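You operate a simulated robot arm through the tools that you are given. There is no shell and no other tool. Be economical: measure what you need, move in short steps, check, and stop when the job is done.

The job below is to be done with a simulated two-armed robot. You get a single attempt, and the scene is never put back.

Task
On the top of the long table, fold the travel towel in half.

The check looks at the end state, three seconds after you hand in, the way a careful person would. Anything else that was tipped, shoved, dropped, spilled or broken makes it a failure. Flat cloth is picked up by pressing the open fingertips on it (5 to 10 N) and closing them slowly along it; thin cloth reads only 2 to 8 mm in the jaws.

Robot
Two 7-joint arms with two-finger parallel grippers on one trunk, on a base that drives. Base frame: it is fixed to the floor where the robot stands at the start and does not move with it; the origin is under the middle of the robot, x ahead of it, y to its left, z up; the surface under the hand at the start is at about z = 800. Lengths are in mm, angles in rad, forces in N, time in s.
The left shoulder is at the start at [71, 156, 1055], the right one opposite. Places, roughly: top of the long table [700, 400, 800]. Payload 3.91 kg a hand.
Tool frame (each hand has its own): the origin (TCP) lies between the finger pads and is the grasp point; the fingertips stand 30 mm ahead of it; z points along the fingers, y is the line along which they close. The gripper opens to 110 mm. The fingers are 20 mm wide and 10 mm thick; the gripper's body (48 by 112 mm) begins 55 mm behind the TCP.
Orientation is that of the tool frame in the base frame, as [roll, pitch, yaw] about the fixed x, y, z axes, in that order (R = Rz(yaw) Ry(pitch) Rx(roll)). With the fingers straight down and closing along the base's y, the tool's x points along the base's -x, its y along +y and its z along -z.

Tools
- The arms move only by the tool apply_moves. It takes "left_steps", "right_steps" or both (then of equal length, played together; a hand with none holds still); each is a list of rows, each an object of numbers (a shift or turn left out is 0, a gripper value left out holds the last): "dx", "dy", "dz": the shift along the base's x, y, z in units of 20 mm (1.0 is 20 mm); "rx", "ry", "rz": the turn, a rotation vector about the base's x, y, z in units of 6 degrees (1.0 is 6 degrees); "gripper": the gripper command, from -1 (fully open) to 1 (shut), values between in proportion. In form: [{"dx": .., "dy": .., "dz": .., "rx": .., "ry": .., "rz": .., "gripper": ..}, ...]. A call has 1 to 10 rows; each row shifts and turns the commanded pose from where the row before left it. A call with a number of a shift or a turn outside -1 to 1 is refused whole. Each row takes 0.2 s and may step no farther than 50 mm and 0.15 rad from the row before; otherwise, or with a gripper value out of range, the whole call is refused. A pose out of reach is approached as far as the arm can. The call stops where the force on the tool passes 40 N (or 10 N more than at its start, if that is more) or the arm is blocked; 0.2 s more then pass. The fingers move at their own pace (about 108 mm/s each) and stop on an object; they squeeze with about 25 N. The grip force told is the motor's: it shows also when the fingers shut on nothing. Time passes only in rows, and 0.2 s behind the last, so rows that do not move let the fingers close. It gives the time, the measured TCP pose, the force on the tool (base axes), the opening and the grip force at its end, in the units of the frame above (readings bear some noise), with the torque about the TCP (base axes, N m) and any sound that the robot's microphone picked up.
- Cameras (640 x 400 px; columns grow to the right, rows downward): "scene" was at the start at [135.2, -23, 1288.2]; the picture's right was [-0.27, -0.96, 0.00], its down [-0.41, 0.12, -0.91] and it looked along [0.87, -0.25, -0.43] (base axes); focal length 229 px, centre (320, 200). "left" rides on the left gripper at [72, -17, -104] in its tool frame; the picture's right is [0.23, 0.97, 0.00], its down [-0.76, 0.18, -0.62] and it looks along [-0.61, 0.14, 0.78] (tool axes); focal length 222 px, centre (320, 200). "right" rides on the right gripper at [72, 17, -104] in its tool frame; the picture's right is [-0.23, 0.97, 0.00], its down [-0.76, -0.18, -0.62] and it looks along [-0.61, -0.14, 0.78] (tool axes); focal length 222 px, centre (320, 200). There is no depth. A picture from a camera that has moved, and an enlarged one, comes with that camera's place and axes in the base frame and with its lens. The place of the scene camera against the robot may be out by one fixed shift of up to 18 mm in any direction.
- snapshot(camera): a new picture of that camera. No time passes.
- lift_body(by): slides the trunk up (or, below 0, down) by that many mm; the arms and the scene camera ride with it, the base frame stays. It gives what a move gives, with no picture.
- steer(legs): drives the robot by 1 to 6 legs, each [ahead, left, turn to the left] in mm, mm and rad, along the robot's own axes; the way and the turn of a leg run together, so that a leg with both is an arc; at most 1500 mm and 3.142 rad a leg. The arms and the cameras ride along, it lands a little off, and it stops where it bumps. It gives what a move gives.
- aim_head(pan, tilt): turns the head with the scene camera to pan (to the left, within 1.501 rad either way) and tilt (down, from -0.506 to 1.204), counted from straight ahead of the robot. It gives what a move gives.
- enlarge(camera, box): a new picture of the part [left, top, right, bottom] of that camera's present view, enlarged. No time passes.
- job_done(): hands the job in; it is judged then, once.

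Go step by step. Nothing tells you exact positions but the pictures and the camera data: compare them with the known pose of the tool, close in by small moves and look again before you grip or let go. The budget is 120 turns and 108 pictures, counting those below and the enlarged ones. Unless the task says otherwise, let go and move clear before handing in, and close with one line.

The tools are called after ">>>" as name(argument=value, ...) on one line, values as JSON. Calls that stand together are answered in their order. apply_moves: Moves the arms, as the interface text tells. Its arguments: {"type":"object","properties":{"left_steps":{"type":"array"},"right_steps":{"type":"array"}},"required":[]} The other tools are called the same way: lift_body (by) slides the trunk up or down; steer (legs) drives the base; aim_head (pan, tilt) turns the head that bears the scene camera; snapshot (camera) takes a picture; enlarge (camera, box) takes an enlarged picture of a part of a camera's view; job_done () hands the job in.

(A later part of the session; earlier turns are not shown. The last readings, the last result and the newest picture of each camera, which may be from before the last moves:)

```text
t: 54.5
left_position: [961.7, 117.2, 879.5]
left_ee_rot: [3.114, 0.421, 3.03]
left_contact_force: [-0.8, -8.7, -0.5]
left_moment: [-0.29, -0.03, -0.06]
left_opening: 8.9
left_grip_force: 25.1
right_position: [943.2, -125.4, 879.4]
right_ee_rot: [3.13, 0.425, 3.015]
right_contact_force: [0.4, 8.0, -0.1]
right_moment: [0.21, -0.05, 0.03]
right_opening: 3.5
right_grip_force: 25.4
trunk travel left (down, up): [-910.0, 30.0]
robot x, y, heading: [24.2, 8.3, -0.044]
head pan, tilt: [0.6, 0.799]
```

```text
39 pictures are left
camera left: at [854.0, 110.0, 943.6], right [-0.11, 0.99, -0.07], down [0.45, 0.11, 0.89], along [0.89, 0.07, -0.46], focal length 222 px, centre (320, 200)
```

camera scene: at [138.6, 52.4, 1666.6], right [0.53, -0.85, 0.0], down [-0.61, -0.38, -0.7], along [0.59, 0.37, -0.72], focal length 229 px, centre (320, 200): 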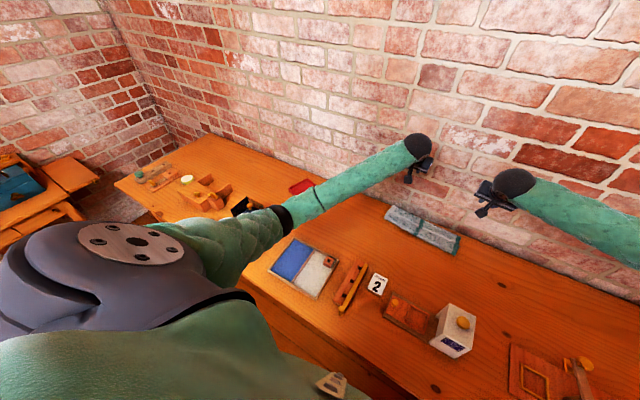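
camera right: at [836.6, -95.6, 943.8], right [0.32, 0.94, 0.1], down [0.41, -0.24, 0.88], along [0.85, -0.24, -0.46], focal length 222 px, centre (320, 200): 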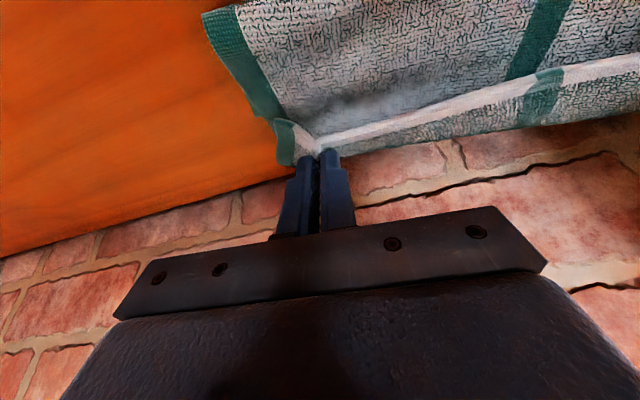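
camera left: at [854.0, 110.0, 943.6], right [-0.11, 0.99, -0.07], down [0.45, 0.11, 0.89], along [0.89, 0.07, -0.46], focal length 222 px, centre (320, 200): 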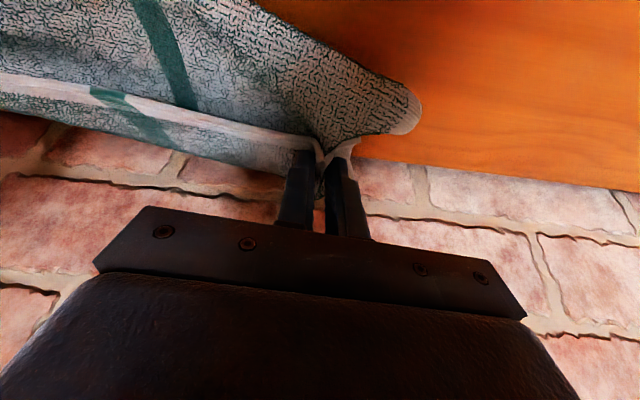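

The left seems to have picked up two layers (pucker below). I'll release the left while the right keeps the hem raised, then regrip the left.

>>> apply_moves(left_steps=[{"dz": -0.8}, {"dz": -0.8}, {"gripper": 0.7}, {"gripper": 0.3}, {"gripper": 0}, {"dz": 0.5}, {"dz": 0.7}, {"dz": 0.7, "dx": -0.5}, {"dx": -0.5, "dz": 0.5}])

>>> snapshot(camera="left")

```text
t: 56.5
left_position: [943.1, 116.2, 896.5]
left_ee_rot: [3.112, 0.425, 3.031]
left_contact_force: [-0.1, 0.2, -0.6]
left_moment: [0.03, -0.01, 0.0]
left_opening: 55.2
left_grip_force: 0.1
right_position: [943.0, -123.6, 880.0]
right_ee_rot: [3.131, 0.426, 3.016]
right_contact_force: [0.2, 0.2, -0.3]
right_moment: [-0.01, -0.01, 0.02]
right_opening: 3.3
right_grip_force: 24.8
trunk travel left (down, up): [-910.0, 30.0]
robot x, y, heading: [28.7, 8.5, -0.042]
head pan, tilt: [0.6, 0.799]
```

```text
38 pictures are left
camera left: at [833.8, 109.7, 960.3], right [-0.11, 0.99, -0.07], down [0.45, 0.11, 0.89], along [0.89, 0.07, -0.46], focal length 222 px, centre (320, 200)
```

left: 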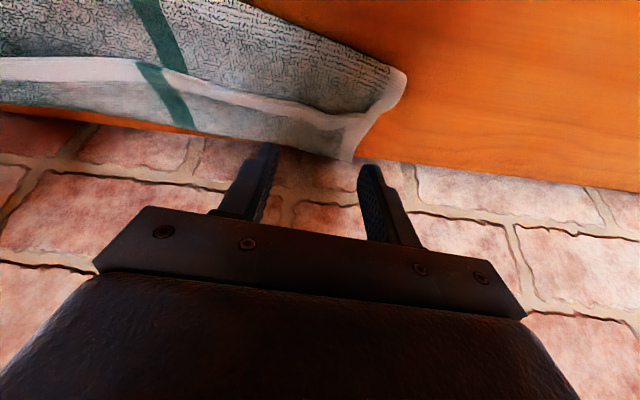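

I'll raise and pull back the right hand so the hem lifts off the lower layer on the left too.

>>> apply_moves(right_steps=[{"dz": 0.8, "dx": -0.5}, {"dz": 0.8, "dx": -0.7}, {"dz": 0.5, "dx": -0.9}, {"dz": 0.3, "dx": -0.9}, {"dx": -0.9}, {"dx": -0.5}])

>>> snapshot(camera="left")

>>> snapshot(camera="right")

```text
t: 57.9
left_position: [943.0, 116.0, 897.0]
left_ee_rot: [3.115, 0.425, 3.03]
left_contact_force: [0.1, 0.3, 0.7]
left_moment: [0.0, -0.04, 0.01]
left_opening: 54.9
left_grip_force: 0.1
right_position: [855.6, -124.0, 926.8]
right_ee_rot: [3.132, 0.427, 3.017]
right_contact_force: [-0.9, -0.3, -0.3]
right_moment: [-0.02, -0.02, -0.03]
right_opening: 3.4
right_grip_force: 24.7
trunk travel left (down, up): [-910.0, 30.0]
robot x, y, heading: [23.3, 6.6, -0.041]
head pan, tilt: [0.6, 0.799]
```

```text
37 pictures are left
camera left: at [834.1, 109.6, 960.1], right [-0.11, 0.99, -0.07], down [0.45, 0.11, 0.89], along [0.89, 0.07, -0.46], focal length 222 px, centre (320, 200)
```

left: 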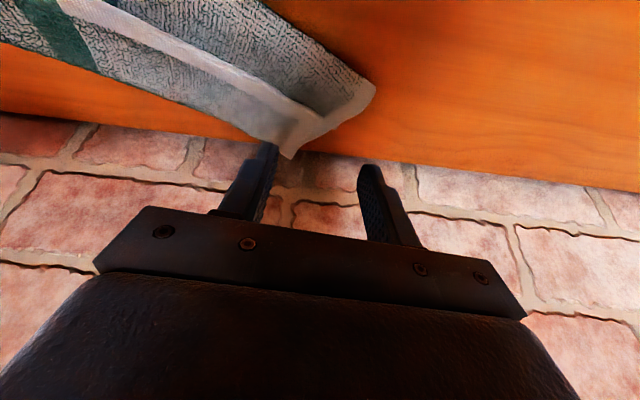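

```text
36 pictures are left
camera right: at [748.9, -95.7, 992.1], right [0.32, 0.94, 0.1], down [0.41, -0.24, 0.88], along [0.85, -0.24, -0.46], focal length 222 px, centre (320, 200)
```

right: 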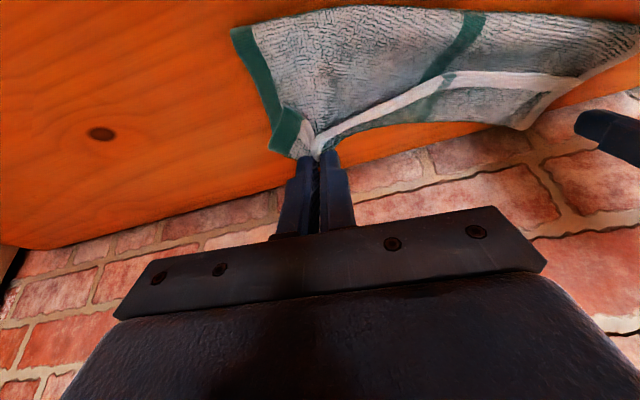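

I'll unfold: the right hand pulls the hem back toward its original place, so I can redo the fold with a cleaner, tauter arc.

>>> apply_moves(right_steps=[{"dx": -1, "dz": -0.1}, {"dx": -1, "dz": -0.3}, {"dx": -1, "dz": -0.5}, {"dx": -0.9, "dz": -0.7}, {"dx": -0.8, "dz": -0.8}, {"dx": -0.6, "dz": -0.8}])

>>> aim_head(pan=0.0, tilt=0.75)

>>> snapshot(camera="left")

>>> enlarge(camera="scene", box=[240, 170, 400, 270])

```text
t: 59.3
left_position: [943.3, 115.7, 897.0]
left_ee_rot: [3.114, 0.423, 3.03]
left_contact_force: [0.1, 0.2, 0.2]
left_moment: [-0.04, -0.01, -0.02]
left_opening: 54.9
left_grip_force: 0.1
right_position: [749.5, -124.1, 864.9]
right_ee_rot: [3.131, 0.426, 3.014]
right_contact_force: [-0.1, 0.9, 0.6]
right_moment: [0.0, 0.04, -0.02]
right_opening: 3.6
right_grip_force: 25.1
trunk travel left (down, up): [-910.0, 30.0]
robot x, y, heading: [20.2, 7.9, -0.046]
head pan, tilt: [0.6, 0.799]
```

```text
t: 60.3
left_position: [942.3, 115.8, 896.9]
left_ee_rot: [3.113, 0.423, 3.03]
left_contact_force: [-0.8, 0.0, 0.5]
left_moment: [0.01, 0.0, 0.0]
left_opening: 55.0
left_grip_force: 0.0
right_position: [748.6, -125.0, 864.7]
right_ee_rot: [3.131, 0.426, 3.016]
right_contact_force: [-0.2, -0.7, 0.0]
right_moment: [-0.01, -0.01, -0.01]
right_opening: 3.6
right_grip_force: 25.0
trunk travel left (down, up): [-910.0, 30.0]
robot x, y, heading: [22.0, 8.5, -0.047]
head pan, tilt: [0.0, 0.75]
```

```text
35 pictures are left
camera left: at [834.1, 109.6, 960.1], right [-0.11, 0.99, -0.07], down [0.45, 0.11, 0.89], along [0.89, 0.07, -0.46], focal length 222 px, centre (320, 200)
```

left: 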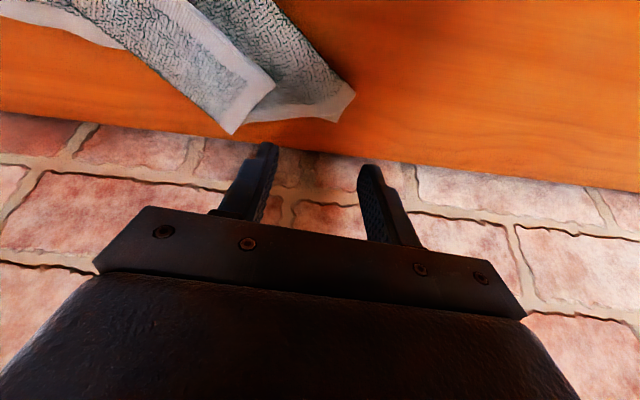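

```text
4.00 times, centred on (320, 220) of scene
camera zoom: at [152.8, 6.2, 1670.6], right [-0.04, -1.0, 0.0], down [-0.68, 0.03, -0.73], along [0.73, -0.03, -0.68], focal length 915 px, centre (320, 120)
```

zoom: 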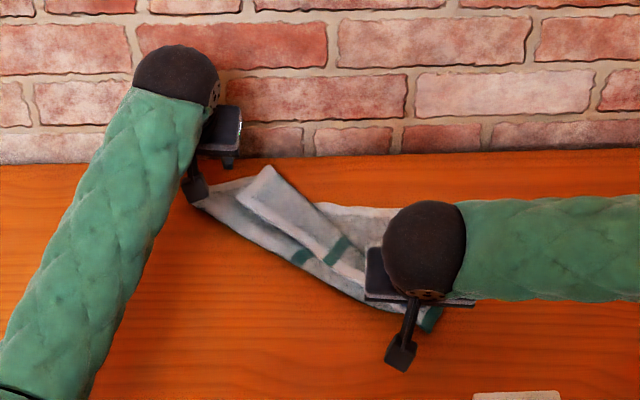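

The towel is half unfolded; the left portion of the hem flap still lies folded, with its hem corner near (943, 79). I'll pick that corner up with the left hand and bring it back.

>>> apply_moves(left_steps=[{"dx": -0.2, "dy": -0.9, "gripper": 0.45}, {"dx": -0.2, "dy": -0.9, "dz": -0.3}, {"dx": -0.15, "dy": -0.9, "dz": -0.6}, {"dz": -0.7}, {"dz": -0.5}, {"dz": -0.2}])

>>> snapshot(camera="left")

```text
t: 61.7
left_position: [931.2, 61.2, 850.7]
left_ee_rot: [3.113, 0.423, 3.028]
left_contact_force: [0.7, 0.4, 0.4]
left_moment: [0.01, -0.03, 0.05]
left_opening: 30.1
left_grip_force: 0.0
right_position: [749.1, -124.6, 863.6]
right_ee_rot: [3.131, 0.427, 3.017]
right_contact_force: [0.0, 0.8, -0.8]
right_moment: [-0.03, 0.01, 0.03]
right_opening: 3.6
right_grip_force: 24.9
trunk travel left (down, up): [-910.0, 30.0]
robot x, y, heading: [25.5, 10.8, -0.044]
head pan, tilt: [0.0, 0.75]
```

```text
33 pictures are left
camera left: at [822.9, 55.3, 914.1], right [-0.11, 0.99, -0.07], down [0.45, 0.11, 0.89], along [0.89, 0.07, -0.46], focal length 222 px, centre (320, 200)
```

left: 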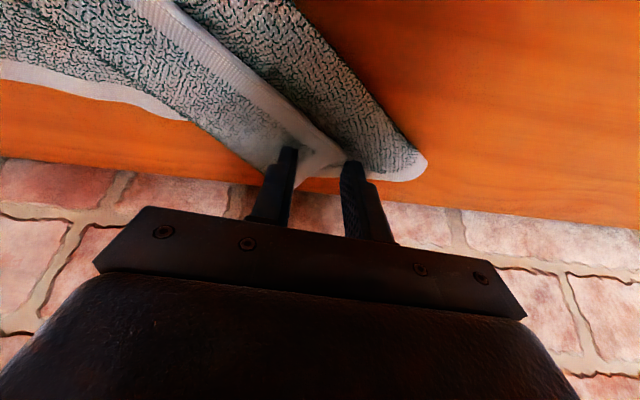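

>>> apply_moves(left_steps=[{"dy": -0.4, "dx": -0.1}, {"dz": -0.25}, {"dz": -0.15}, {"dz": -0.1}])

```text
t: 62.7
left_position: [929.4, 54.0, 841.8]
left_ee_rot: [3.112, 0.425, 3.029]
left_contact_force: [0.6, -0.7, 1.9]
left_moment: [0.01, -0.02, -0.03]
left_opening: 30.1
left_grip_force: 0.0
right_position: [749.5, -124.8, 865.2]
right_ee_rot: [3.131, 0.428, 3.015]
right_contact_force: [0.3, -0.5, -0.8]
right_moment: [-0.02, 0.02, 0.0]
right_opening: 3.4
right_grip_force: 25.4
trunk travel left (down, up): [-910.0, 30.0]
robot x, y, heading: [25.6, 12.4, -0.047]
head pan, tilt: [0.0, 0.75]
```

>>> apply_moves(left_steps=[{"dz": -0.1}, {"dz": -0.06, "gripper": 0.5}, {"gripper": 0.58}, {"gripper": 0.66}, {"gripper": 0.74}, {"gripper": 0.82}, {"gripper": 0.9}, {"gripper": 1}, {"gripper": 1}, {"dz": 0.8}])

>>> snapshot(camera="left")

```text
t: 64.9
left_position: [929.9, 55.8, 852.7]
left_ee_rot: [3.114, 0.42, 3.03]
left_contact_force: [-0.3, -0.1, -0.2]
left_moment: [-0.01, -0.01, -0.03]
left_opening: 0.0
left_grip_force: 25.0
right_position: [749.9, -124.9, 863.7]
right_ee_rot: [3.131, 0.427, 3.016]
right_contact_force: [0.0, 0.3, 0.1]
right_moment: [0.0, 0.03, 0.03]
right_opening: 3.2
right_grip_force: 24.8
trunk travel left (down, up): [-910.0, 30.0]
robot x, y, heading: [20.1, 10.4, -0.046]
head pan, tilt: [0.0, 0.75]
```

```text
32 pictures are left
camera left: at [820.9, 48.0, 916.3], right [-0.11, 0.99, -0.07], down [0.45, 0.11, 0.88], along [0.88, 0.07, -0.46], focal length 222 px, centre (320, 200)
```

left: 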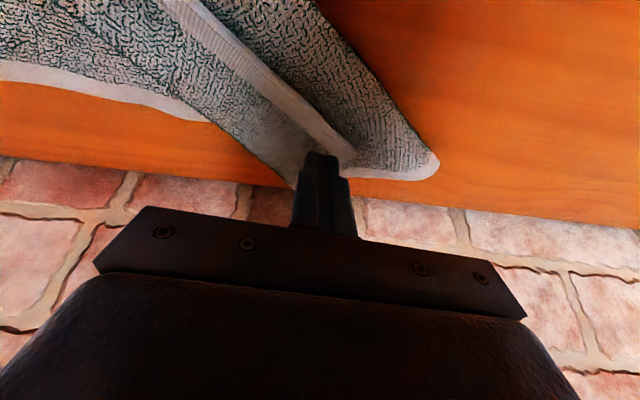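

The left pinch slipped off. Retrying with a firmer press and wider opening.

>>> apply_moves(left_steps=[{"dz": 0.4, "gripper": 0.3}, {"dx": -0.15, "dy": -0.1}, {"dz": -0.4}, {"dz": -0.4}, {"dz": -0.25}, {"dz": -0.15}])

```text
t: 66.3
left_position: [926.8, 53.2, 838.7]
left_ee_rot: [3.115, 0.428, 3.03]
left_contact_force: [-0.3, 0.4, 8.7]
left_moment: [-0.13, -0.08, -0.02]
left_opening: 38.7
left_grip_force: 0.1
right_position: [748.4, -124.0, 864.7]
right_ee_rot: [3.132, 0.426, 3.016]
right_contact_force: [0.0, 0.1, 1.1]
right_moment: [-0.01, -0.05, 0.04]
right_opening: 3.5
right_grip_force: 24.9
trunk travel left (down, up): [-910.0, 30.0]
robot x, y, heading: [23.1, 10.5, -0.044]
head pan, tilt: [0.0, 0.75]
```

>>> apply_moves(left_steps=[{"gripper": 0.4}, {"gripper": 0.5}, {"gripper": 0.6}, {"gripper": 0.7}, {"gripper": 0.8}, {"gripper": 0.9}, {"gripper": 1}, {"gripper": 1}, {"dz": 0.7}, {"dz": 0.7}])

>>> snapshot(camera="left")

```text
t: 68.5
left_position: [926.5, 52.8, 866.0]
left_ee_rot: [3.114, 0.423, 3.03]
left_contact_force: [-1.0, -1.3, 0.7]
left_moment: [-0.04, 0.04, 0.02]
left_opening: 6.9
left_grip_force: 24.5
right_position: [749.4, -125.1, 864.5]
right_ee_rot: [3.13, 0.427, 3.016]
right_contact_force: [1.6, 0.4, 0.7]
right_moment: [0.02, 0.0, 0.0]
right_opening: 3.1
right_grip_force: 24.7
trunk travel left (down, up): [-910.0, 30.0]
robot x, y, heading: [23.6, 9.1, -0.046]
head pan, tilt: [0.0, 0.75]
```

```text
31 pictures are left
camera left: at [817.1, 46.2, 929.1], right [-0.11, 0.99, -0.07], down [0.45, 0.11, 0.89], along [0.89, 0.07, -0.46], focal length 222 px, centre (320, 200)
```

left: 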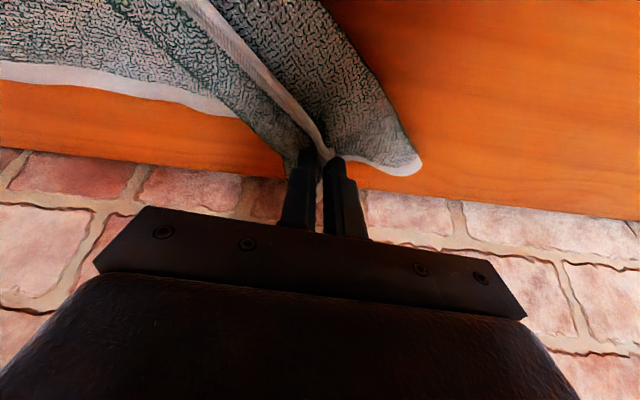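

Now held (6.9 mm). Carrying the left hem corner back to its original place.

>>> apply_moves(left_steps=[{"dx": -0.6, "dy": 0.2, "dz": 1}, {"dx": -0.8, "dy": 0.4, "dz": 1}, {"dx": -0.9, "dy": 0.5, "dz": 0.7}, {"dx": -0.9, "dy": 0.5, "dz": 0.3}, {"dx": -0.95, "dy": 0.5}, {"dx": -0.95, "dy": 0.5, "dz": -0.3}, {"dx": -0.95, "dy": 0.5, "dz": -0.5}, {"dx": -0.95, "dy": 0.5, "dz": -0.6}, {"dx": -0.95, "dy": 0.5, "dz": -0.7}, {"dx": -0.85, "dy": 0.5, "dz": -0.7}])

>>> snapshot(camera="scene")

>>> snapshot(camera="left")

```text
t: 70.7
left_position: [748.7, 144.6, 871.1]
left_ee_rot: [3.114, 0.425, 3.029]
left_contact_force: [0.0, -12.6, -0.4]
left_moment: [-0.37, 0.03, -0.01]
left_opening: 7.1
left_grip_force: 24.9
right_position: [748.1, -124.0, 865.4]
right_ee_rot: [3.128, 0.429, 3.016]
right_contact_force: [-0.5, 12.5, 0.9]
right_moment: [0.37, 0.0, 0.07]
right_opening: 3.4
right_grip_force: 24.8
trunk travel left (down, up): [-910.0, 30.0]
robot x, y, heading: [26.5, 9.3, -0.045]
head pan, tilt: [0.0, 0.75]
```

```text
30 pictures are left
camera scene: at [152.0, 6.6, 1670.8], right [-0.04, -1.0, 0.0], down [-0.68, 0.03, -0.73], along [0.73, -0.03, -0.68], focal length 229 px, centre (320, 200)
```

scene: 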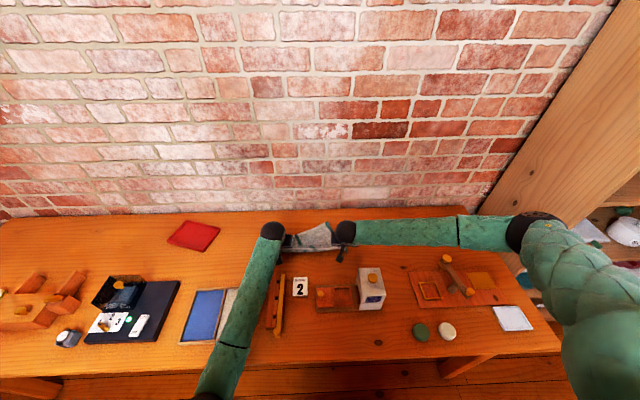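

```text
29 pictures are left
camera left: at [641.4, 137.5, 934.0], right [-0.11, 0.99, -0.07], down [0.45, 0.11, 0.89], along [0.89, 0.06, -0.46], focal length 222 px, centre (320, 200)
```

left: 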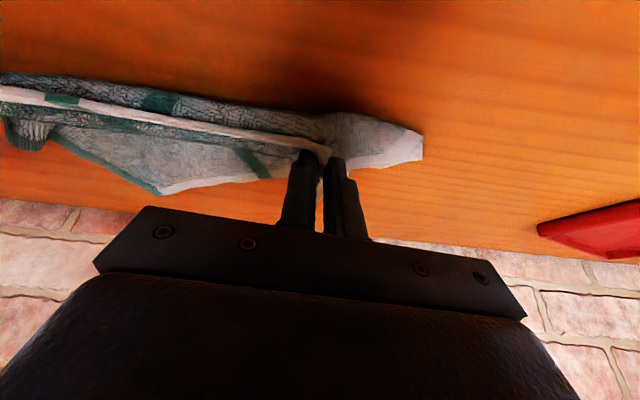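

The hem is stretched straight between both hands. I'll lift the whole towel so it hangs and straightens, then look at it.

>>> apply_moves(left_steps=[{"dz": 1, "dy": -0.15}, {"dz": 1}, {"dz": 1}, {"dz": 1}, {"dz": 1}, {"dz": 1}, {"dz": 1}, {"dz": 1}, {"dz": 1}, {"dz": 1}], right_steps=[{"dz": 1, "dy": 0.15}, {"dz": 1}, {"dz": 1}, {"dz": 1}, {"dz": 1}, {"dz": 1}, {"dz": 1}, {"dz": 1}, {"dz": 1}, {"dz": 1}])

>>> enlarge(camera="scene", box=[200, 120, 440, 270])

```text
t: 72.9
left_position: [750.4, 142.2, 1069.9]
left_ee_rot: [3.114, 0.421, 3.029]
left_contact_force: [-0.2, -7.9, -0.6]
left_moment: [-0.25, 0.02, 0.01]
left_opening: 6.9
left_grip_force: 25.1
right_position: [749.3, -122.2, 1064.6]
right_ee_rot: [3.131, 0.427, 3.016]
right_contact_force: [0.4, 8.0, -0.3]
right_moment: [0.27, 0.04, 0.05]
right_opening: 3.5
right_grip_force: 24.2
trunk travel left (down, up): [-910.0, 30.0]
robot x, y, heading: [23.5, 10.8, -0.044]
head pan, tilt: [0.0, 0.75]
```

```text
2.67 times, centred on (320, 195) of scene
camera zoom: at [152.5, 6.2, 1670.6], right [-0.04, -1.0, 0.0], down [-0.68, 0.03, -0.73], along [0.73, -0.03, -0.68], focal length 610 px, centre (320, 213)
```

zoom: 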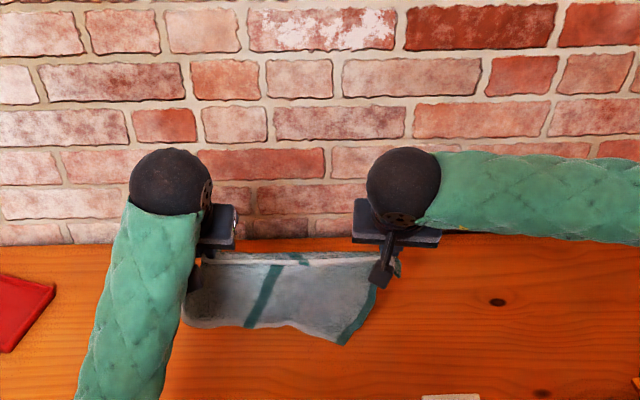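

The left holds two layers (its side hangs ~50 mm shorter). I'll carry the towel forward, lay its far half down on the table, then release the left so the doubled part drops open.

>>> apply_moves(left_steps=[{"dx": 1, "dz": 0.2}, {"dx": 1, "dz": 0.2}, {"dx": 1, "dz": 0.1}, {"dx": 1}, {"dx": 1}, {"dx": 1}, {"dx": 1}, {"dx": 1}, {"dx": 1}, {"dx": 0.6}], right_steps=[{"dx": 1, "dz": 0.2}, {"dx": 1, "dz": 0.2}, {"dx": 1, "dz": 0.1}, {"dx": 1}, {"dx": 1}, {"dx": 1}, {"dx": 1}, {"dx": 1}, {"dx": 1}, {"dx": 0.6}])

>>> apply_moves(left_steps=[{"dx": -0.1, "dz": -1}, {"dx": -0.2, "dz": -1}, {"dx": -0.3, "dz": -0.95}, {"dx": -0.4, "dz": -0.9}, {"dx": -0.5, "dz": -0.85}, {"dx": -0.6, "dz": -0.8}, {"dx": -0.7, "dz": -0.75}, {"dx": -0.75, "dz": -0.65}, {"dx": -0.8, "dz": -0.6}, {"dx": -0.8, "dz": -0.5}], right_steps=[{"dx": -0.1, "dz": -1}, {"dx": -0.2, "dz": -1}, {"dx": -0.3, "dz": -0.95}, {"dx": -0.4, "dz": -0.9}, {"dx": -0.5, "dz": -0.85}, {"dx": -0.6, "dz": -0.8}, {"dx": -0.7, "dz": -0.75}, {"dx": -0.75, "dz": -0.65}, {"dx": -0.8, "dz": -0.6}, {"dx": -0.8, "dz": -0.5}])

>>> enlarge(camera="scene", box=[200, 140, 440, 290])

```text
t: 75.1
left_position: [944.3, 141.3, 1079.4]
left_ee_rot: [3.114, 0.423, 3.029]
left_contact_force: [-0.2, -7.8, -0.2]
left_moment: [-0.19, 0.02, 0.02]
left_opening: 6.8
left_grip_force: 25.1
right_position: [942.0, -121.9, 1073.8]
right_ee_rot: [3.131, 0.426, 3.017]
right_contact_force: [0.6, 7.8, 0.5]
right_moment: [0.22, -0.01, 0.04]
right_opening: 3.6
right_grip_force: 25.2
trunk travel left (down, up): [-910.0, 30.0]
robot x, y, heading: [23.8, 8.6, -0.048]
head pan, tilt: [0.0, 0.75]
```

```text
t: 77.3
left_position: [839.4, 141.1, 920.2]
left_ee_rot: [3.113, 0.424, 3.03]
left_contact_force: [0.0, -6.3, -0.3]
left_moment: [-0.21, -0.04, -0.02]
left_opening: 7.1
left_grip_force: 24.6
right_position: [838.3, -121.9, 914.4]
right_ee_rot: [3.133, 0.429, 3.016]
right_contact_force: [-0.4, 7.0, 0.7]
right_moment: [0.22, -0.03, 0.05]
right_opening: 3.4
right_grip_force: 25.4
trunk travel left (down, up): [-910.0, 30.0]
robot x, y, heading: [25.7, 8.3, -0.045]
head pan, tilt: [0.0, 0.75]
```

```text
2.67 times, centred on (320, 215) of scene
camera zoom: at [152.0, 6.0, 1670.8], right [-0.04, -1.0, 0.0], down [-0.68, 0.03, -0.73], along [0.73, -0.03, -0.68], focal length 610 px, centre (320, 160)
```

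zoom: 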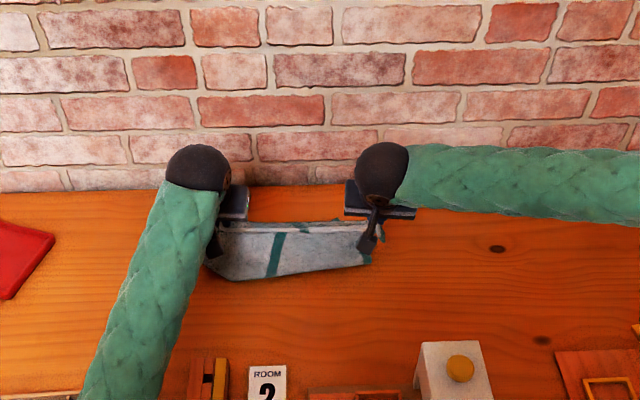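

>>> snapshot(camera="right")

>>> snapshot(camera="left")

```text
26 pictures are left
camera right: at [731.7, -93.0, 978.7], right [0.32, 0.94, 0.1], down [0.41, -0.24, 0.88], along [0.85, -0.24, -0.46], focal length 222 px, centre (320, 200)
```

right: 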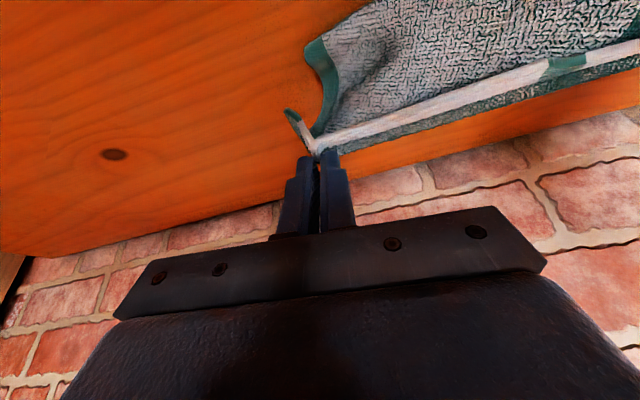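

```text
25 pictures are left
camera left: at [730.8, 134.1, 983.4], right [-0.11, 0.99, -0.07], down [0.45, 0.11, 0.89], along [0.89, 0.06, -0.46], focal length 222 px, centre (320, 200)
```

left: 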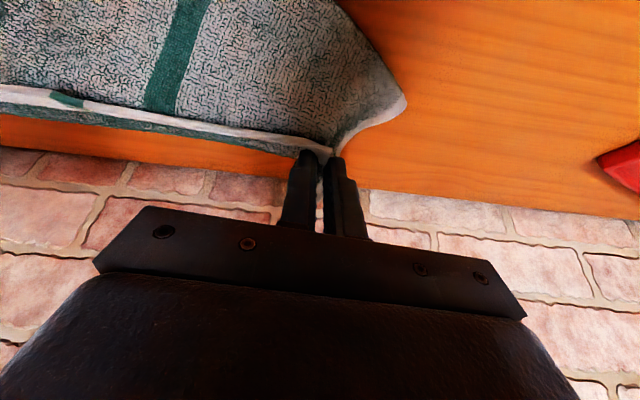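

The bottom half is actually lying under the sheet, fold toward me. I'll continue back and down to lay the towel fully flat (far edge near x≈925, farther from the wall), then fix the left grip.

>>> apply_moves(left_steps=[{"dx": -0.5}, {"dx": -0.5, "dz": -0.2}, {"dx": -0.5, "dz": -0.3}, {"dx": -0.5, "dz": -0.4}, {"dx": -0.5, "dz": -0.5}, {"dx": -0.5, "dz": -0.6}, {"dx": -0.5, "dz": -0.7}, {"dx": -0.4, "dz": -0.8}], right_steps=[{"dx": -0.8}, {"dx": -0.8, "dz": -0.2}, {"dx": -0.8, "dz": -0.3}, {"dx": -0.8, "dz": -0.4}, {"dx": -0.8, "dz": -0.5}, {"dx": -0.8, "dz": -0.6}, {"dx": -0.7, "dz": -0.7}, {"dx": -0.6, "dz": -0.7}])

>>> snapshot(camera="left")

>>> enlarge(camera="scene", box=[200, 160, 440, 310])

```text
t: 79.1
left_position: [761.7, 141.1, 849.3]
left_ee_rot: [3.111, 0.425, 3.03]
left_contact_force: [-2.3, -9.6, 0.4]
left_moment: [-0.3, 0.02, 0.01]
left_opening: 6.6
left_grip_force: 24.9
right_position: [716.6, -121.9, 845.8]
right_ee_rot: [3.13, 0.428, 3.016]
right_contact_force: [1.8, 9.5, 0.5]
right_moment: [0.34, -0.06, 0.07]
right_opening: 3.6
right_grip_force: 24.9
trunk travel left (down, up): [-910.0, 30.0]
robot x, y, heading: [22.9, 9.2, -0.045]
head pan, tilt: [0.0, 0.75]
```

```text
24 pictures are left
camera left: at [652.4, 134.0, 913.6], right [-0.11, 0.99, -0.07], down [0.45, 0.11, 0.89], along [0.89, 0.06, -0.46], focal length 222 px, centre (320, 200)
```

left: 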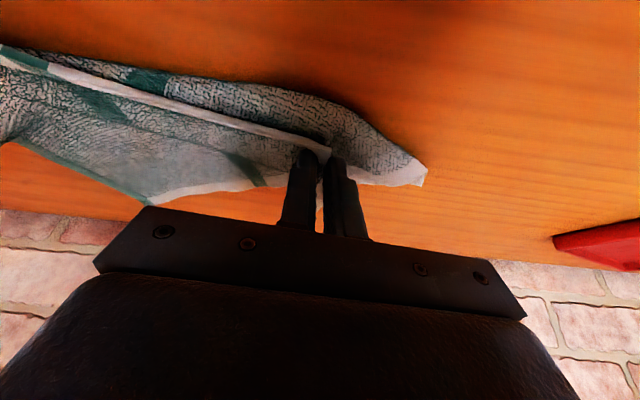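

```text
2.67 times, centred on (320, 235) of scene
camera zoom: at [152.5, 6.1, 1670.8], right [-0.04, -1.0, 0.0], down [-0.68, 0.03, -0.73], along [0.73, -0.03, -0.68], focal length 610 px, centre (320, 107)
```

zoom: 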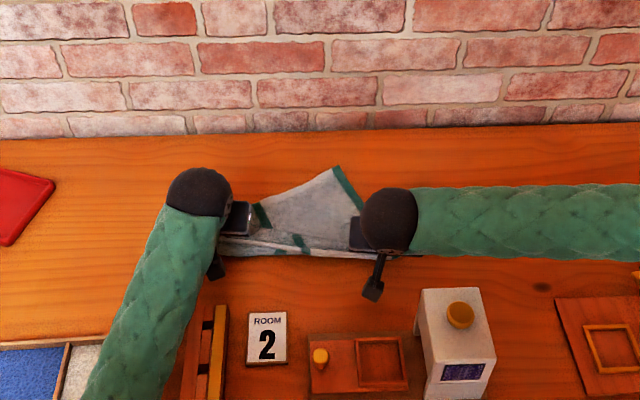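

Laid with the left part still doubled and skewed. Releasing the left hand and lifting it clear to look.

>>> apply_moves(left_steps=[{"dz": -0.2}, {"gripper": 0.6}, {"gripper": 0.2}, {"gripper": 0}, {"dz": 0.6}, {"dz": 1}, {"dz": 1, "dx": -0.4}, {"dz": 1, "dx": -0.4}])

>>> enlarge(camera="left", box=[0, 0, 480, 300])

>>> enlarge(camera="scene", box=[260, 200, 380, 275])

```text
t: 80.9
left_position: [745.2, 141.4, 918.2]
left_ee_rot: [3.113, 0.425, 3.029]
left_contact_force: [0.0, -0.5, -0.6]
left_moment: [-0.03, 0.0, 0.01]
left_opening: 55.0
left_grip_force: 0.1
right_position: [716.2, -122.4, 846.7]
right_ee_rot: [3.133, 0.428, 3.016]
right_contact_force: [0.8, 0.7, -0.4]
right_moment: [-0.01, 0.03, 0.02]
right_opening: 3.2
right_grip_force: 25.4
trunk travel left (down, up): [-910.0, 30.0]
robot x, y, heading: [20.7, 9.7, -0.044]
head pan, tilt: [0.0, 0.75]
```

```text
1.33 times, centred on (240, 150) of left
camera zoom: at [636.5, 134.5, 981.7], right [-0.11, 0.99, -0.07], down [0.45, 0.11, 0.89], along [0.89, 0.07, -0.46], focal length 296 px, centre (427, 267)
```

zoom: 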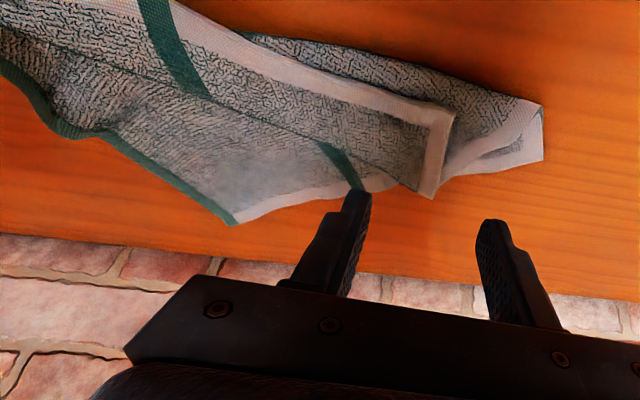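

```text
5.33 times, centred on (320, 238) of scene
camera zoom: at [152.4, 6.1, 1670.7], right [-0.04, -1.0, 0.0], down [-0.68, 0.03, -0.73], along [0.73, -0.03, -0.68], focal length 1220 px, centre (320, 0)
```

zoom: 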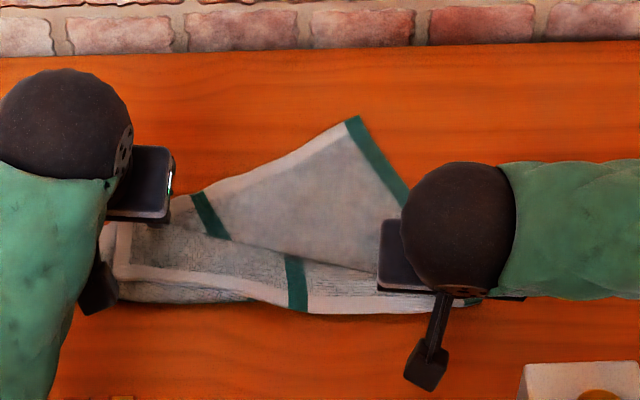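

Now I can see it: the left part is Z-folded, with the far-left corner peeking out near (788, 227). I'll grip that corner (single layer) and drag it forward to where it belongs, about (985, 150), to open the Z.

>>> apply_moves(left_steps=[{"dx": 0.5, "dy": 0.9, "gripper": 0.5}, {"dx": 0.5, "dy": 0.9, "dz": -0.4}, {"dx": 0.5, "dy": 0.9, "dz": -0.6}, {"dx": 0.4, "dy": 0.6, "dz": -0.8}, {"dz": -0.9}, {"dz": -0.6}])

>>> enlarge(camera="left", box=[160, 40, 480, 240])

```text
t: 82.3
left_position: [783.7, 207.5, 852.1]
left_ee_rot: [3.114, 0.425, 3.03]
left_contact_force: [0.6, -0.5, -0.9]
left_moment: [-0.01, 0.03, 0.01]
left_opening: 27.7
left_grip_force: 0.0
right_position: [716.5, -121.9, 847.6]
right_ee_rot: [3.131, 0.429, 3.017]
right_contact_force: [-0.8, 0.5, -0.7]
right_moment: [0.0, -0.01, 0.03]
right_opening: 3.4
right_grip_force: 24.8
trunk travel left (down, up): [-910.0, 30.0]
robot x, y, heading: [24.6, 9.0, -0.044]
head pan, tilt: [0.0, 0.75]
```

```text
2.00 times, centred on (320, 140) of left
camera zoom: at [675.2, 200.6, 915.1], right [-0.11, 0.99, -0.07], down [0.45, 0.11, 0.89], along [0.89, 0.07, -0.46], focal length 444 px, centre (320, 320)
```

zoom: 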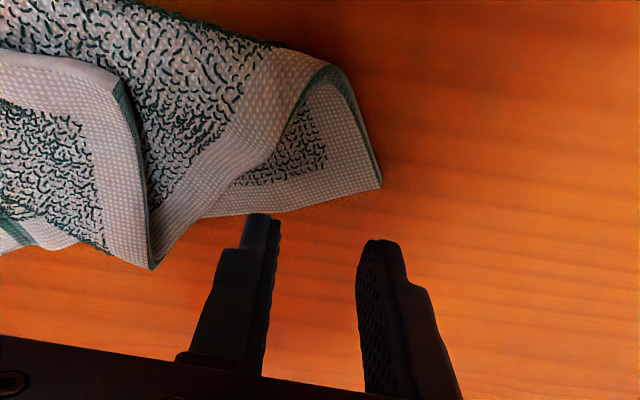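

The far-left corner is clearly a single layer here. Narrowing the opening, shifting slightly forward and pressing on it.

>>> apply_moves(left_steps=[{"dx": 0.2, "gripper": 0.58}, {"dz": -0.4}, {"dz": -0.3}, {"dz": -0.12}, {"dz": -0.1}])

```text
t: 83.5
left_position: [788.8, 207.0, 834.3]
left_ee_rot: [3.114, 0.423, 3.029]
left_contact_force: [1.1, -0.2, 4.4]
left_moment: [-0.05, -0.05, 0.01]
left_opening: 22.9
left_grip_force: 0.0
right_position: [716.2, -122.8, 847.2]
right_ee_rot: [3.131, 0.428, 3.015]
right_contact_force: [-0.1, 0.3, -0.6]
right_moment: [0.0, -0.01, 0.01]
right_opening: 3.4
right_grip_force: 25.1
trunk travel left (down, up): [-910.0, 30.0]
robot x, y, heading: [25.3, 9.9, -0.04]
head pan, tilt: [0.0, 0.75]
```

>>> apply_moves(left_steps=[{"dz": -0.05, "gripper": 0.64}, {"gripper": 0.7}, {"gripper": 0.76}, {"gripper": 0.82}, {"gripper": 0.88}, {"gripper": 0.94}, {"gripper": 1}, {"gripper": 1}])

```text
t: 85.3
left_position: [787.4, 205.8, 833.5]
left_ee_rot: [3.114, 0.423, 3.031]
left_contact_force: [0.5, -4.5, 15.0]
left_moment: [-0.23, -0.05, -0.05]
left_opening: 2.8
left_grip_force: 25.0
right_position: [715.2, -123.6, 848.1]
right_ee_rot: [3.13, 0.426, 3.015]
right_contact_force: [-0.1, 1.1, 1.1]
right_moment: [-0.03, -0.03, 0.04]
right_opening: 3.1
right_grip_force: 24.7
trunk travel left (down, up): [-910.0, 30.0]
robot x, y, heading: [25.9, 11.5, -0.043]
head pan, tilt: [0.0, 0.75]
```

Gripped a single layer (2.8 mm). Dragging the corner forward low over the table.

>>> apply_moves(left_steps=[{"dz": 0.4, "dx": 0.2}, {"dx": 0.9, "dy": -0.25, "dz": 0.3}, {"dx": 0.95, "dy": -0.3}, {"dx": 0.95, "dy": -0.35}, {"dx": 0.95, "dy": -0.35}, {"dx": 0.95, "dy": -0.35}, {"dx": 0.95, "dy": -0.35}, {"dx": 0.95, "dy": -0.35}, {"dx": 0.95, "dy": -0.35}, {"dx": 0.9, "dy": -0.35, "dz": -0.2}])

>>> enlarge(camera="scene", box=[240, 190, 400, 290])

```text
t: 87.5
left_position: [962.6, 147.3, 840.6]
left_ee_rot: [3.115, 0.422, 3.028]
left_contact_force: [1.3, -1.7, 2.1]
left_moment: [-0.06, -0.11, -0.05]
left_opening: 2.6
left_grip_force: 25.4
right_position: [716.5, -122.0, 845.3]
right_ee_rot: [3.131, 0.425, 3.017]
right_contact_force: [-0.4, -0.9, 0.1]
right_moment: [-0.04, -0.02, 0.0]
right_opening: 3.6
right_grip_force: 24.9
trunk travel left (down, up): [-910.0, 30.0]
robot x, y, heading: [23.7, 7.7, -0.044]
head pan, tilt: [0.0, 0.75]
```

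```text
4.00 times, centred on (320, 240) of scene
camera zoom: at [153.5, 5.7, 1670.5], right [-0.04, -1.0, 0.0], down [-0.68, 0.03, -0.73], along [0.73, -0.03, -0.68], focal length 915 px, centre (320, 40)
```

zoom: 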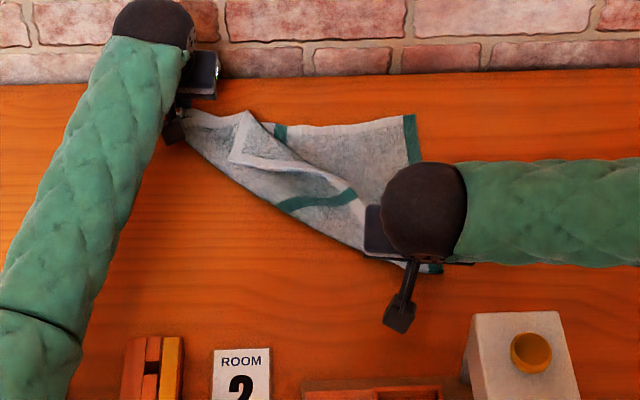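

This is now a simple state: far edge straight, only the near-left corner is flopped over (already face-down, which suits the fold). With the left anchoring the far-left corner, the right hand will carry the near-right corner over to the far-right corner on a taut arc.

>>> apply_moves(right_steps=[{"dx": 0.07, "dz": 0.84}, {"dx": 0.21, "dz": 0.83}, {"dx": 0.345, "dz": 0.78}, {"dx": 0.466, "dz": 0.72}, {"dx": 0.58, "dz": 0.64}, {"dx": 0.68, "dz": 0.55}, {"dx": 0.763, "dz": 0.44}, {"dx": 0.825, "dz": 0.32}, {"dx": 0.87, "dz": 0.2}, {"dx": 0.89, "dz": 0.06}])

>>> apply_moves(right_steps=[{"dx": 0.89, "dz": -0.06, "ry": 0.42}, {"dx": 0.87, "dz": -0.2, "ry": 0.42}, {"dx": 0.825, "dz": -0.32, "ry": 0.42}, {"dx": 0.763, "dz": -0.44, "ry": 0.42}, {"dx": 0.68, "dz": -0.55, "ry": 0.42}, {"dx": 0.58, "dz": -0.64, "ry": 0.42}, {"dx": 0.466, "dz": -0.72, "ry": 0.42}, {"dx": 0.345, "dz": -0.78, "ry": 0.42}])

>>> snapshot(camera="right")

>>> enlarge(camera="scene", box=[240, 180, 400, 280])

```text
t: 89.7
left_position: [961.4, 146.5, 841.9]
left_ee_rot: [3.113, 0.423, 3.031]
left_contact_force: [-0.9, -0.1, -0.2]
left_moment: [0.01, 0.02, -0.01]
left_opening: 3.0
left_grip_force: 25.1
right_position: [830.8, -121.1, 953.0]
right_ee_rot: [3.13, 0.427, 3.016]
right_contact_force: [0.5, 0.2, 0.0]
right_moment: [-0.02, -0.02, -0.03]
right_opening: 3.5
right_grip_force: 24.8
trunk travel left (down, up): [-910.0, 30.0]
robot x, y, heading: [21.5, 8.9, -0.041]
head pan, tilt: [0.0, 0.75]
```

```text
t: 91.5
left_position: [962.2, 145.9, 840.2]
left_ee_rot: [3.113, 0.423, 3.03]
left_contact_force: [0.5, 0.2, 0.7]
left_moment: [0.02, -0.02, 0.01]
left_opening: 2.5
left_grip_force: 25.2
right_position: [939.5, -122.2, 879.0]
right_ee_rot: [-3.11, 0.077, 3.028]
right_contact_force: [0.5, -0.7, 0.3]
right_moment: [0.03, 0.03, 0.01]
right_opening: 3.4
right_grip_force: 24.6
trunk travel left (down, up): [-910.0, 30.0]
robot x, y, heading: [22.6, 10.3, -0.046]
head pan, tilt: [0.0, 0.75]
```

```text
18 pictures are left
camera right: at [861.8, -92.0, 975.9], right [0.34, 0.94, -0.02], down [0.69, -0.24, 0.69], along [0.64, -0.24, -0.73], focal length 222 px, centre (320, 200)
```

right: 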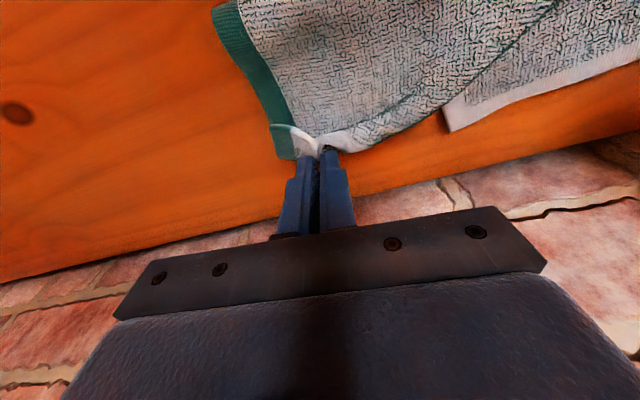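

```text
4.00 times, centred on (320, 230) of scene
camera zoom: at [153.6, 6.7, 1670.6], right [-0.04, -1.0, 0.0], down [-0.68, 0.03, -0.73], along [0.73, -0.03, -0.68], focal length 915 px, centre (320, 80)
```

zoom: 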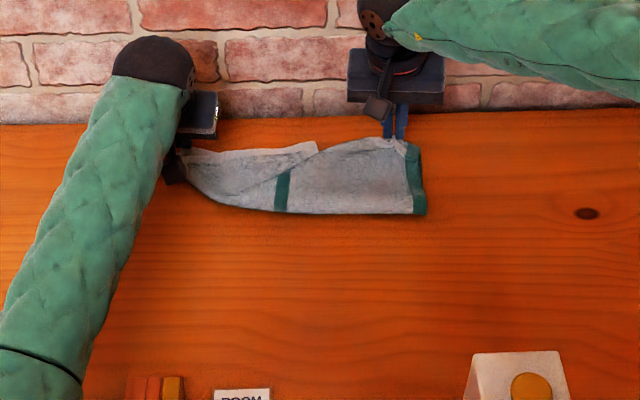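

Excellent: the top layer comes over face-down with no curl. Lowering the right hand onto the far edge.

>>> apply_moves(right_steps=[{"dx": 0.2, "dz": -0.7, "ry": 0.2}, {"dx": 0.15, "dz": -0.7}, {"dz": -0.4}, {"dz": -0.15}])

>>> snapshot(camera="right")

```text
t: 92.5
left_position: [960.6, 146.8, 843.0]
left_ee_rot: [3.113, 0.423, 3.03]
left_contact_force: [-0.1, -0.3, -0.1]
left_moment: [0.02, 0.05, -0.01]
left_opening: 2.9
left_grip_force: 24.6
right_position: [945.9, -121.8, 840.9]
right_ee_rot: [-3.106, 0.058, 3.026]
right_contact_force: [-2.2, -1.2, 6.8]
right_moment: [-0.03, 0.07, 0.06]
right_opening: 3.6
right_grip_force: 24.9
trunk travel left (down, up): [-910.0, 30.0]
robot x, y, heading: [23.0, 9.2, -0.043]
head pan, tilt: [0.0, 0.75]
```

```text
16 pictures are left
camera right: at [870.2, -92.3, 939.4], right [0.34, 0.94, -0.02], down [0.7, -0.24, 0.67], along [0.63, -0.24, -0.74], focal length 222 px, centre (320, 200)
```

right: 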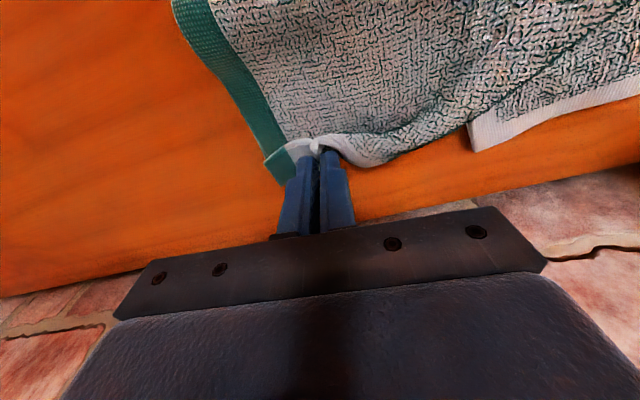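

Landed. Releasing the right hand and lifting straight up to inspect.

>>> apply_moves(right_steps=[{"gripper": 0.85}, {"gripper": 0.7}, {"gripper": 0.6}, {}, {"dz": 0.5}, {"dz": 0.9}, {"dz": 1, "dx": -0.4}, {"dz": 1, "dx": -0.6}, {"dz": 1, "dx": -0.8}])

>>> enlarge(camera="right", box=[160, 0, 640, 300])

```text
t: 94.5
left_position: [960.1, 146.8, 842.7]
left_ee_rot: [3.113, 0.424, 3.03]
left_contact_force: [-0.5, -0.6, 0.0]
left_moment: [0.01, -0.03, 0.01]
left_opening: 2.8
left_grip_force: 24.8
right_position: [908.0, -122.4, 929.9]
right_ee_rot: [-3.106, 0.057, 3.026]
right_contact_force: [-1.4, 1.1, 0.1]
right_moment: [0.04, -0.03, 0.01]
right_opening: 21.9
right_grip_force: 0.1
trunk travel left (down, up): [-910.0, 30.0]
robot x, y, heading: [24.4, 9.1, -0.043]
head pan, tilt: [0.0, 0.75]
```

```text
1.33 times, centred on (400, 150) of right
camera zoom: at [833.2, -93.3, 1027.7], right [0.34, 0.94, -0.02], down [0.7, -0.24, 0.67], along [0.63, -0.24, -0.74], focal length 296 px, centre (213, 267)
```

zoom: 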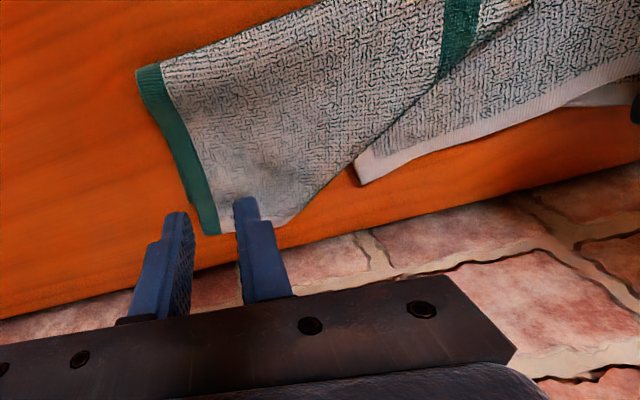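

The right side is folded well, but the near-left corner was dragged right to about (976, −24), lying beyond the far edge. I'll anchor the right side by pressing with the closed right fingers, then move the left hand to pick up that corner.

>>> apply_moves(left_steps=[{"gripper": 0.7}, {"gripper": 0.4}, {"gripper": 0.4}, {"dz": 0.8}, {"dz": 1}, {"dz": 1, "dy": -0.5}, {"dy": -1}, {"dy": -1}, {"dy": -1}, {"dy": -1}], right_steps=[{"gripper": 1}, {"dx": 0.3, "dy": -0.3}, {"dx": 0.5, "dy": -0.3, "dz": -0.5}, {"dx": 0.5, "dy": -0.3, "dz": -0.8}, {"dz": -1}, {"dz": -0.9}, {"dz": -0.7}, {"dz": -0.4}, {"dz": -0.15}, {"dz": -0.1}])

>>> snapshot(camera="left")

```text
t: 96.7
left_position: [960.2, 57.6, 898.5]
left_ee_rot: [3.114, 0.423, 3.03]
left_contact_force: [-0.1, 0.1, 0.7]
left_moment: [0.02, 0.02, 0.03]
left_opening: 33.1
left_grip_force: 0.1
right_position: [936.0, -139.6, 837.9]
right_ee_rot: [-3.108, 0.059, 3.027]
right_contact_force: [0.2, -0.2, 2.2]
right_moment: [-0.01, -0.01, -0.02]
right_opening: 0.0
right_grip_force: 25.5
trunk travel left (down, up): [-910.0, 30.0]
robot x, y, heading: [23.1, 8.4, -0.043]
head pan, tilt: [0.0, 0.75]
```

```text
14 pictures are left
camera left: at [851.4, 50.2, 961.4], right [-0.11, 0.99, -0.07], down [0.45, 0.11, 0.89], along [0.89, 0.07, -0.46], focal length 222 px, centre (320, 200)
```

left: 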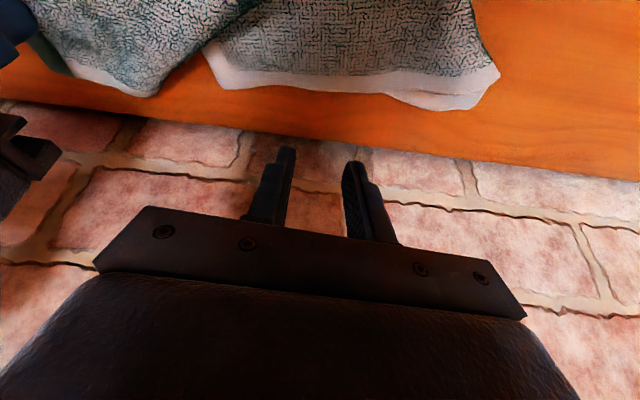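

The corner is at about (980, −26). Moving the left fingers over it and down.

>>> apply_moves(left_steps=[{"dx": 0.2, "dy": -0.9, "gripper": 0.5}, {"dx": 0.15, "dy": -0.9}, {"dy": -0.8, "dz": -0.3}, {"dy": -0.6, "dz": -0.7}, {"dz": -0.9}, {"dz": -0.6}])

>>> enlarge(camera="left", box=[200, 60, 440, 210])

```text
t: 98.1
left_position: [968.5, -7.2, 848.9]
left_ee_rot: [3.114, 0.424, 3.03]
left_contact_force: [-0.3, -0.4, -0.8]
left_moment: [0.0, 0.0, -0.03]
left_opening: 27.6
left_grip_force: 0.1
right_position: [935.0, -140.5, 837.1]
right_ee_rot: [-3.107, 0.06, 3.027]
right_contact_force: [1.5, 1.3, 1.5]
right_moment: [0.02, 0.02, 0.04]
right_opening: 0.1
right_grip_force: 24.8
trunk travel left (down, up): [-910.0, 30.0]
robot x, y, heading: [24.1, 12.7, -0.045]
head pan, tilt: [0.0, 0.75]
```

```text
2.67 times, centred on (320, 135) of left
camera zoom: at [858.9, -13.8, 911.6], right [-0.11, 0.99, -0.07], down [0.45, 0.11, 0.89], along [0.89, 0.07, -0.46], focal length 592 px, centre (320, 373)
```

zoom: 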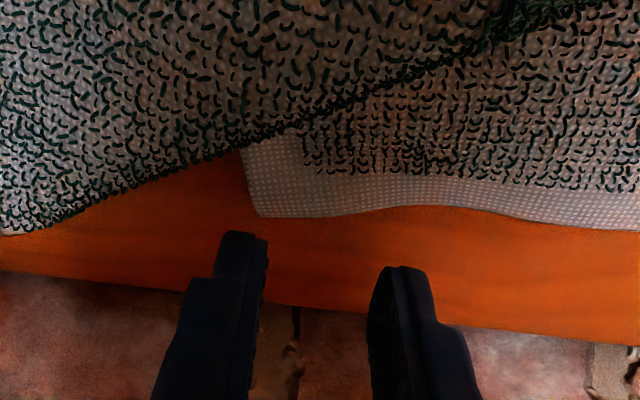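

>>> apply_moves(left_steps=[{"dy": 0.45, "gripper": 0.56}, {"dz": -0.35}, {"dz": -0.2}, {"dz": -0.12}, {"dz": -0.1}])

```text
t: 99.3
left_position: [968.0, 2.1, 833.8]
left_ee_rot: [3.112, 0.426, 3.029]
left_contact_force: [-0.6, -0.5, 4.2]
left_moment: [-0.12, 0.0, -0.02]
left_opening: 24.1
left_grip_force: 0.0
right_position: [935.4, -139.2, 837.1]
right_ee_rot: [-3.105, 0.059, 3.026]
right_contact_force: [0.8, 0.0, 2.7]
right_moment: [0.01, 0.0, 0.0]
right_opening: 0.1
right_grip_force: 25.0
trunk travel left (down, up): [-910.0, 30.0]
robot x, y, heading: [19.6, 8.7, -0.047]
head pan, tilt: [0.0, 0.75]
```

>>> apply_moves(left_steps=[{"dz": -0.06, "gripper": 0.62}, {"gripper": 0.68}, {"gripper": 0.75}, {"gripper": 0.82}, {"gripper": 0.9}, {"gripper": 1}, {"gripper": 1}, {"dz": 0.3}, {"dz": 0.5}, {"dz": 0.5}], right_steps=[{"dz": -0.05}, {"dz": -0.05}, {}, {}, {}, {}, {}, {}, {}, {}])

>>> snapshot(camera="left")

```text
t: 101.5
left_position: [967.1, 2.3, 859.1]
left_ee_rot: [3.114, 0.424, 3.031]
left_contact_force: [-0.3, -0.3, -0.9]
left_moment: [0.0, 0.0, -0.02]
left_opening: 0.0
left_grip_force: 24.7
right_position: [934.9, -138.4, 835.8]
right_ee_rot: [-3.107, 0.057, 3.027]
right_contact_force: [0.0, -1.1, 7.8]
right_moment: [-0.03, -0.01, -0.01]
right_opening: 0.0
right_grip_force: 25.1
trunk travel left (down, up): [-910.0, 30.0]
robot x, y, heading: [20.0, 9.4, -0.043]
head pan, tilt: [0.0, 0.75]
```

```text
12 pictures are left
camera left: at [857.9, -4.3, 921.7], right [-0.11, 0.99, -0.07], down [0.45, 0.11, 0.89], along [0.89, 0.07, -0.46], focal length 222 px, centre (320, 200)
```

left: 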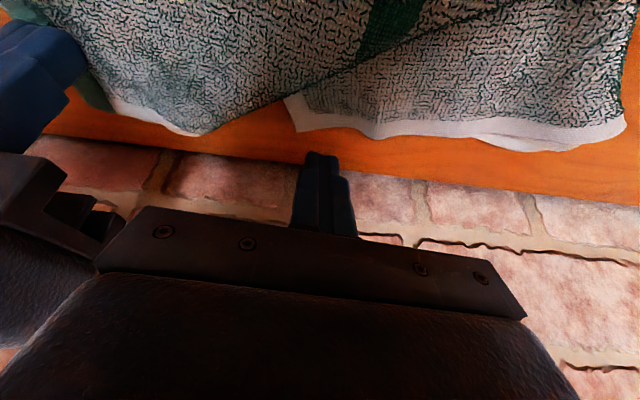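

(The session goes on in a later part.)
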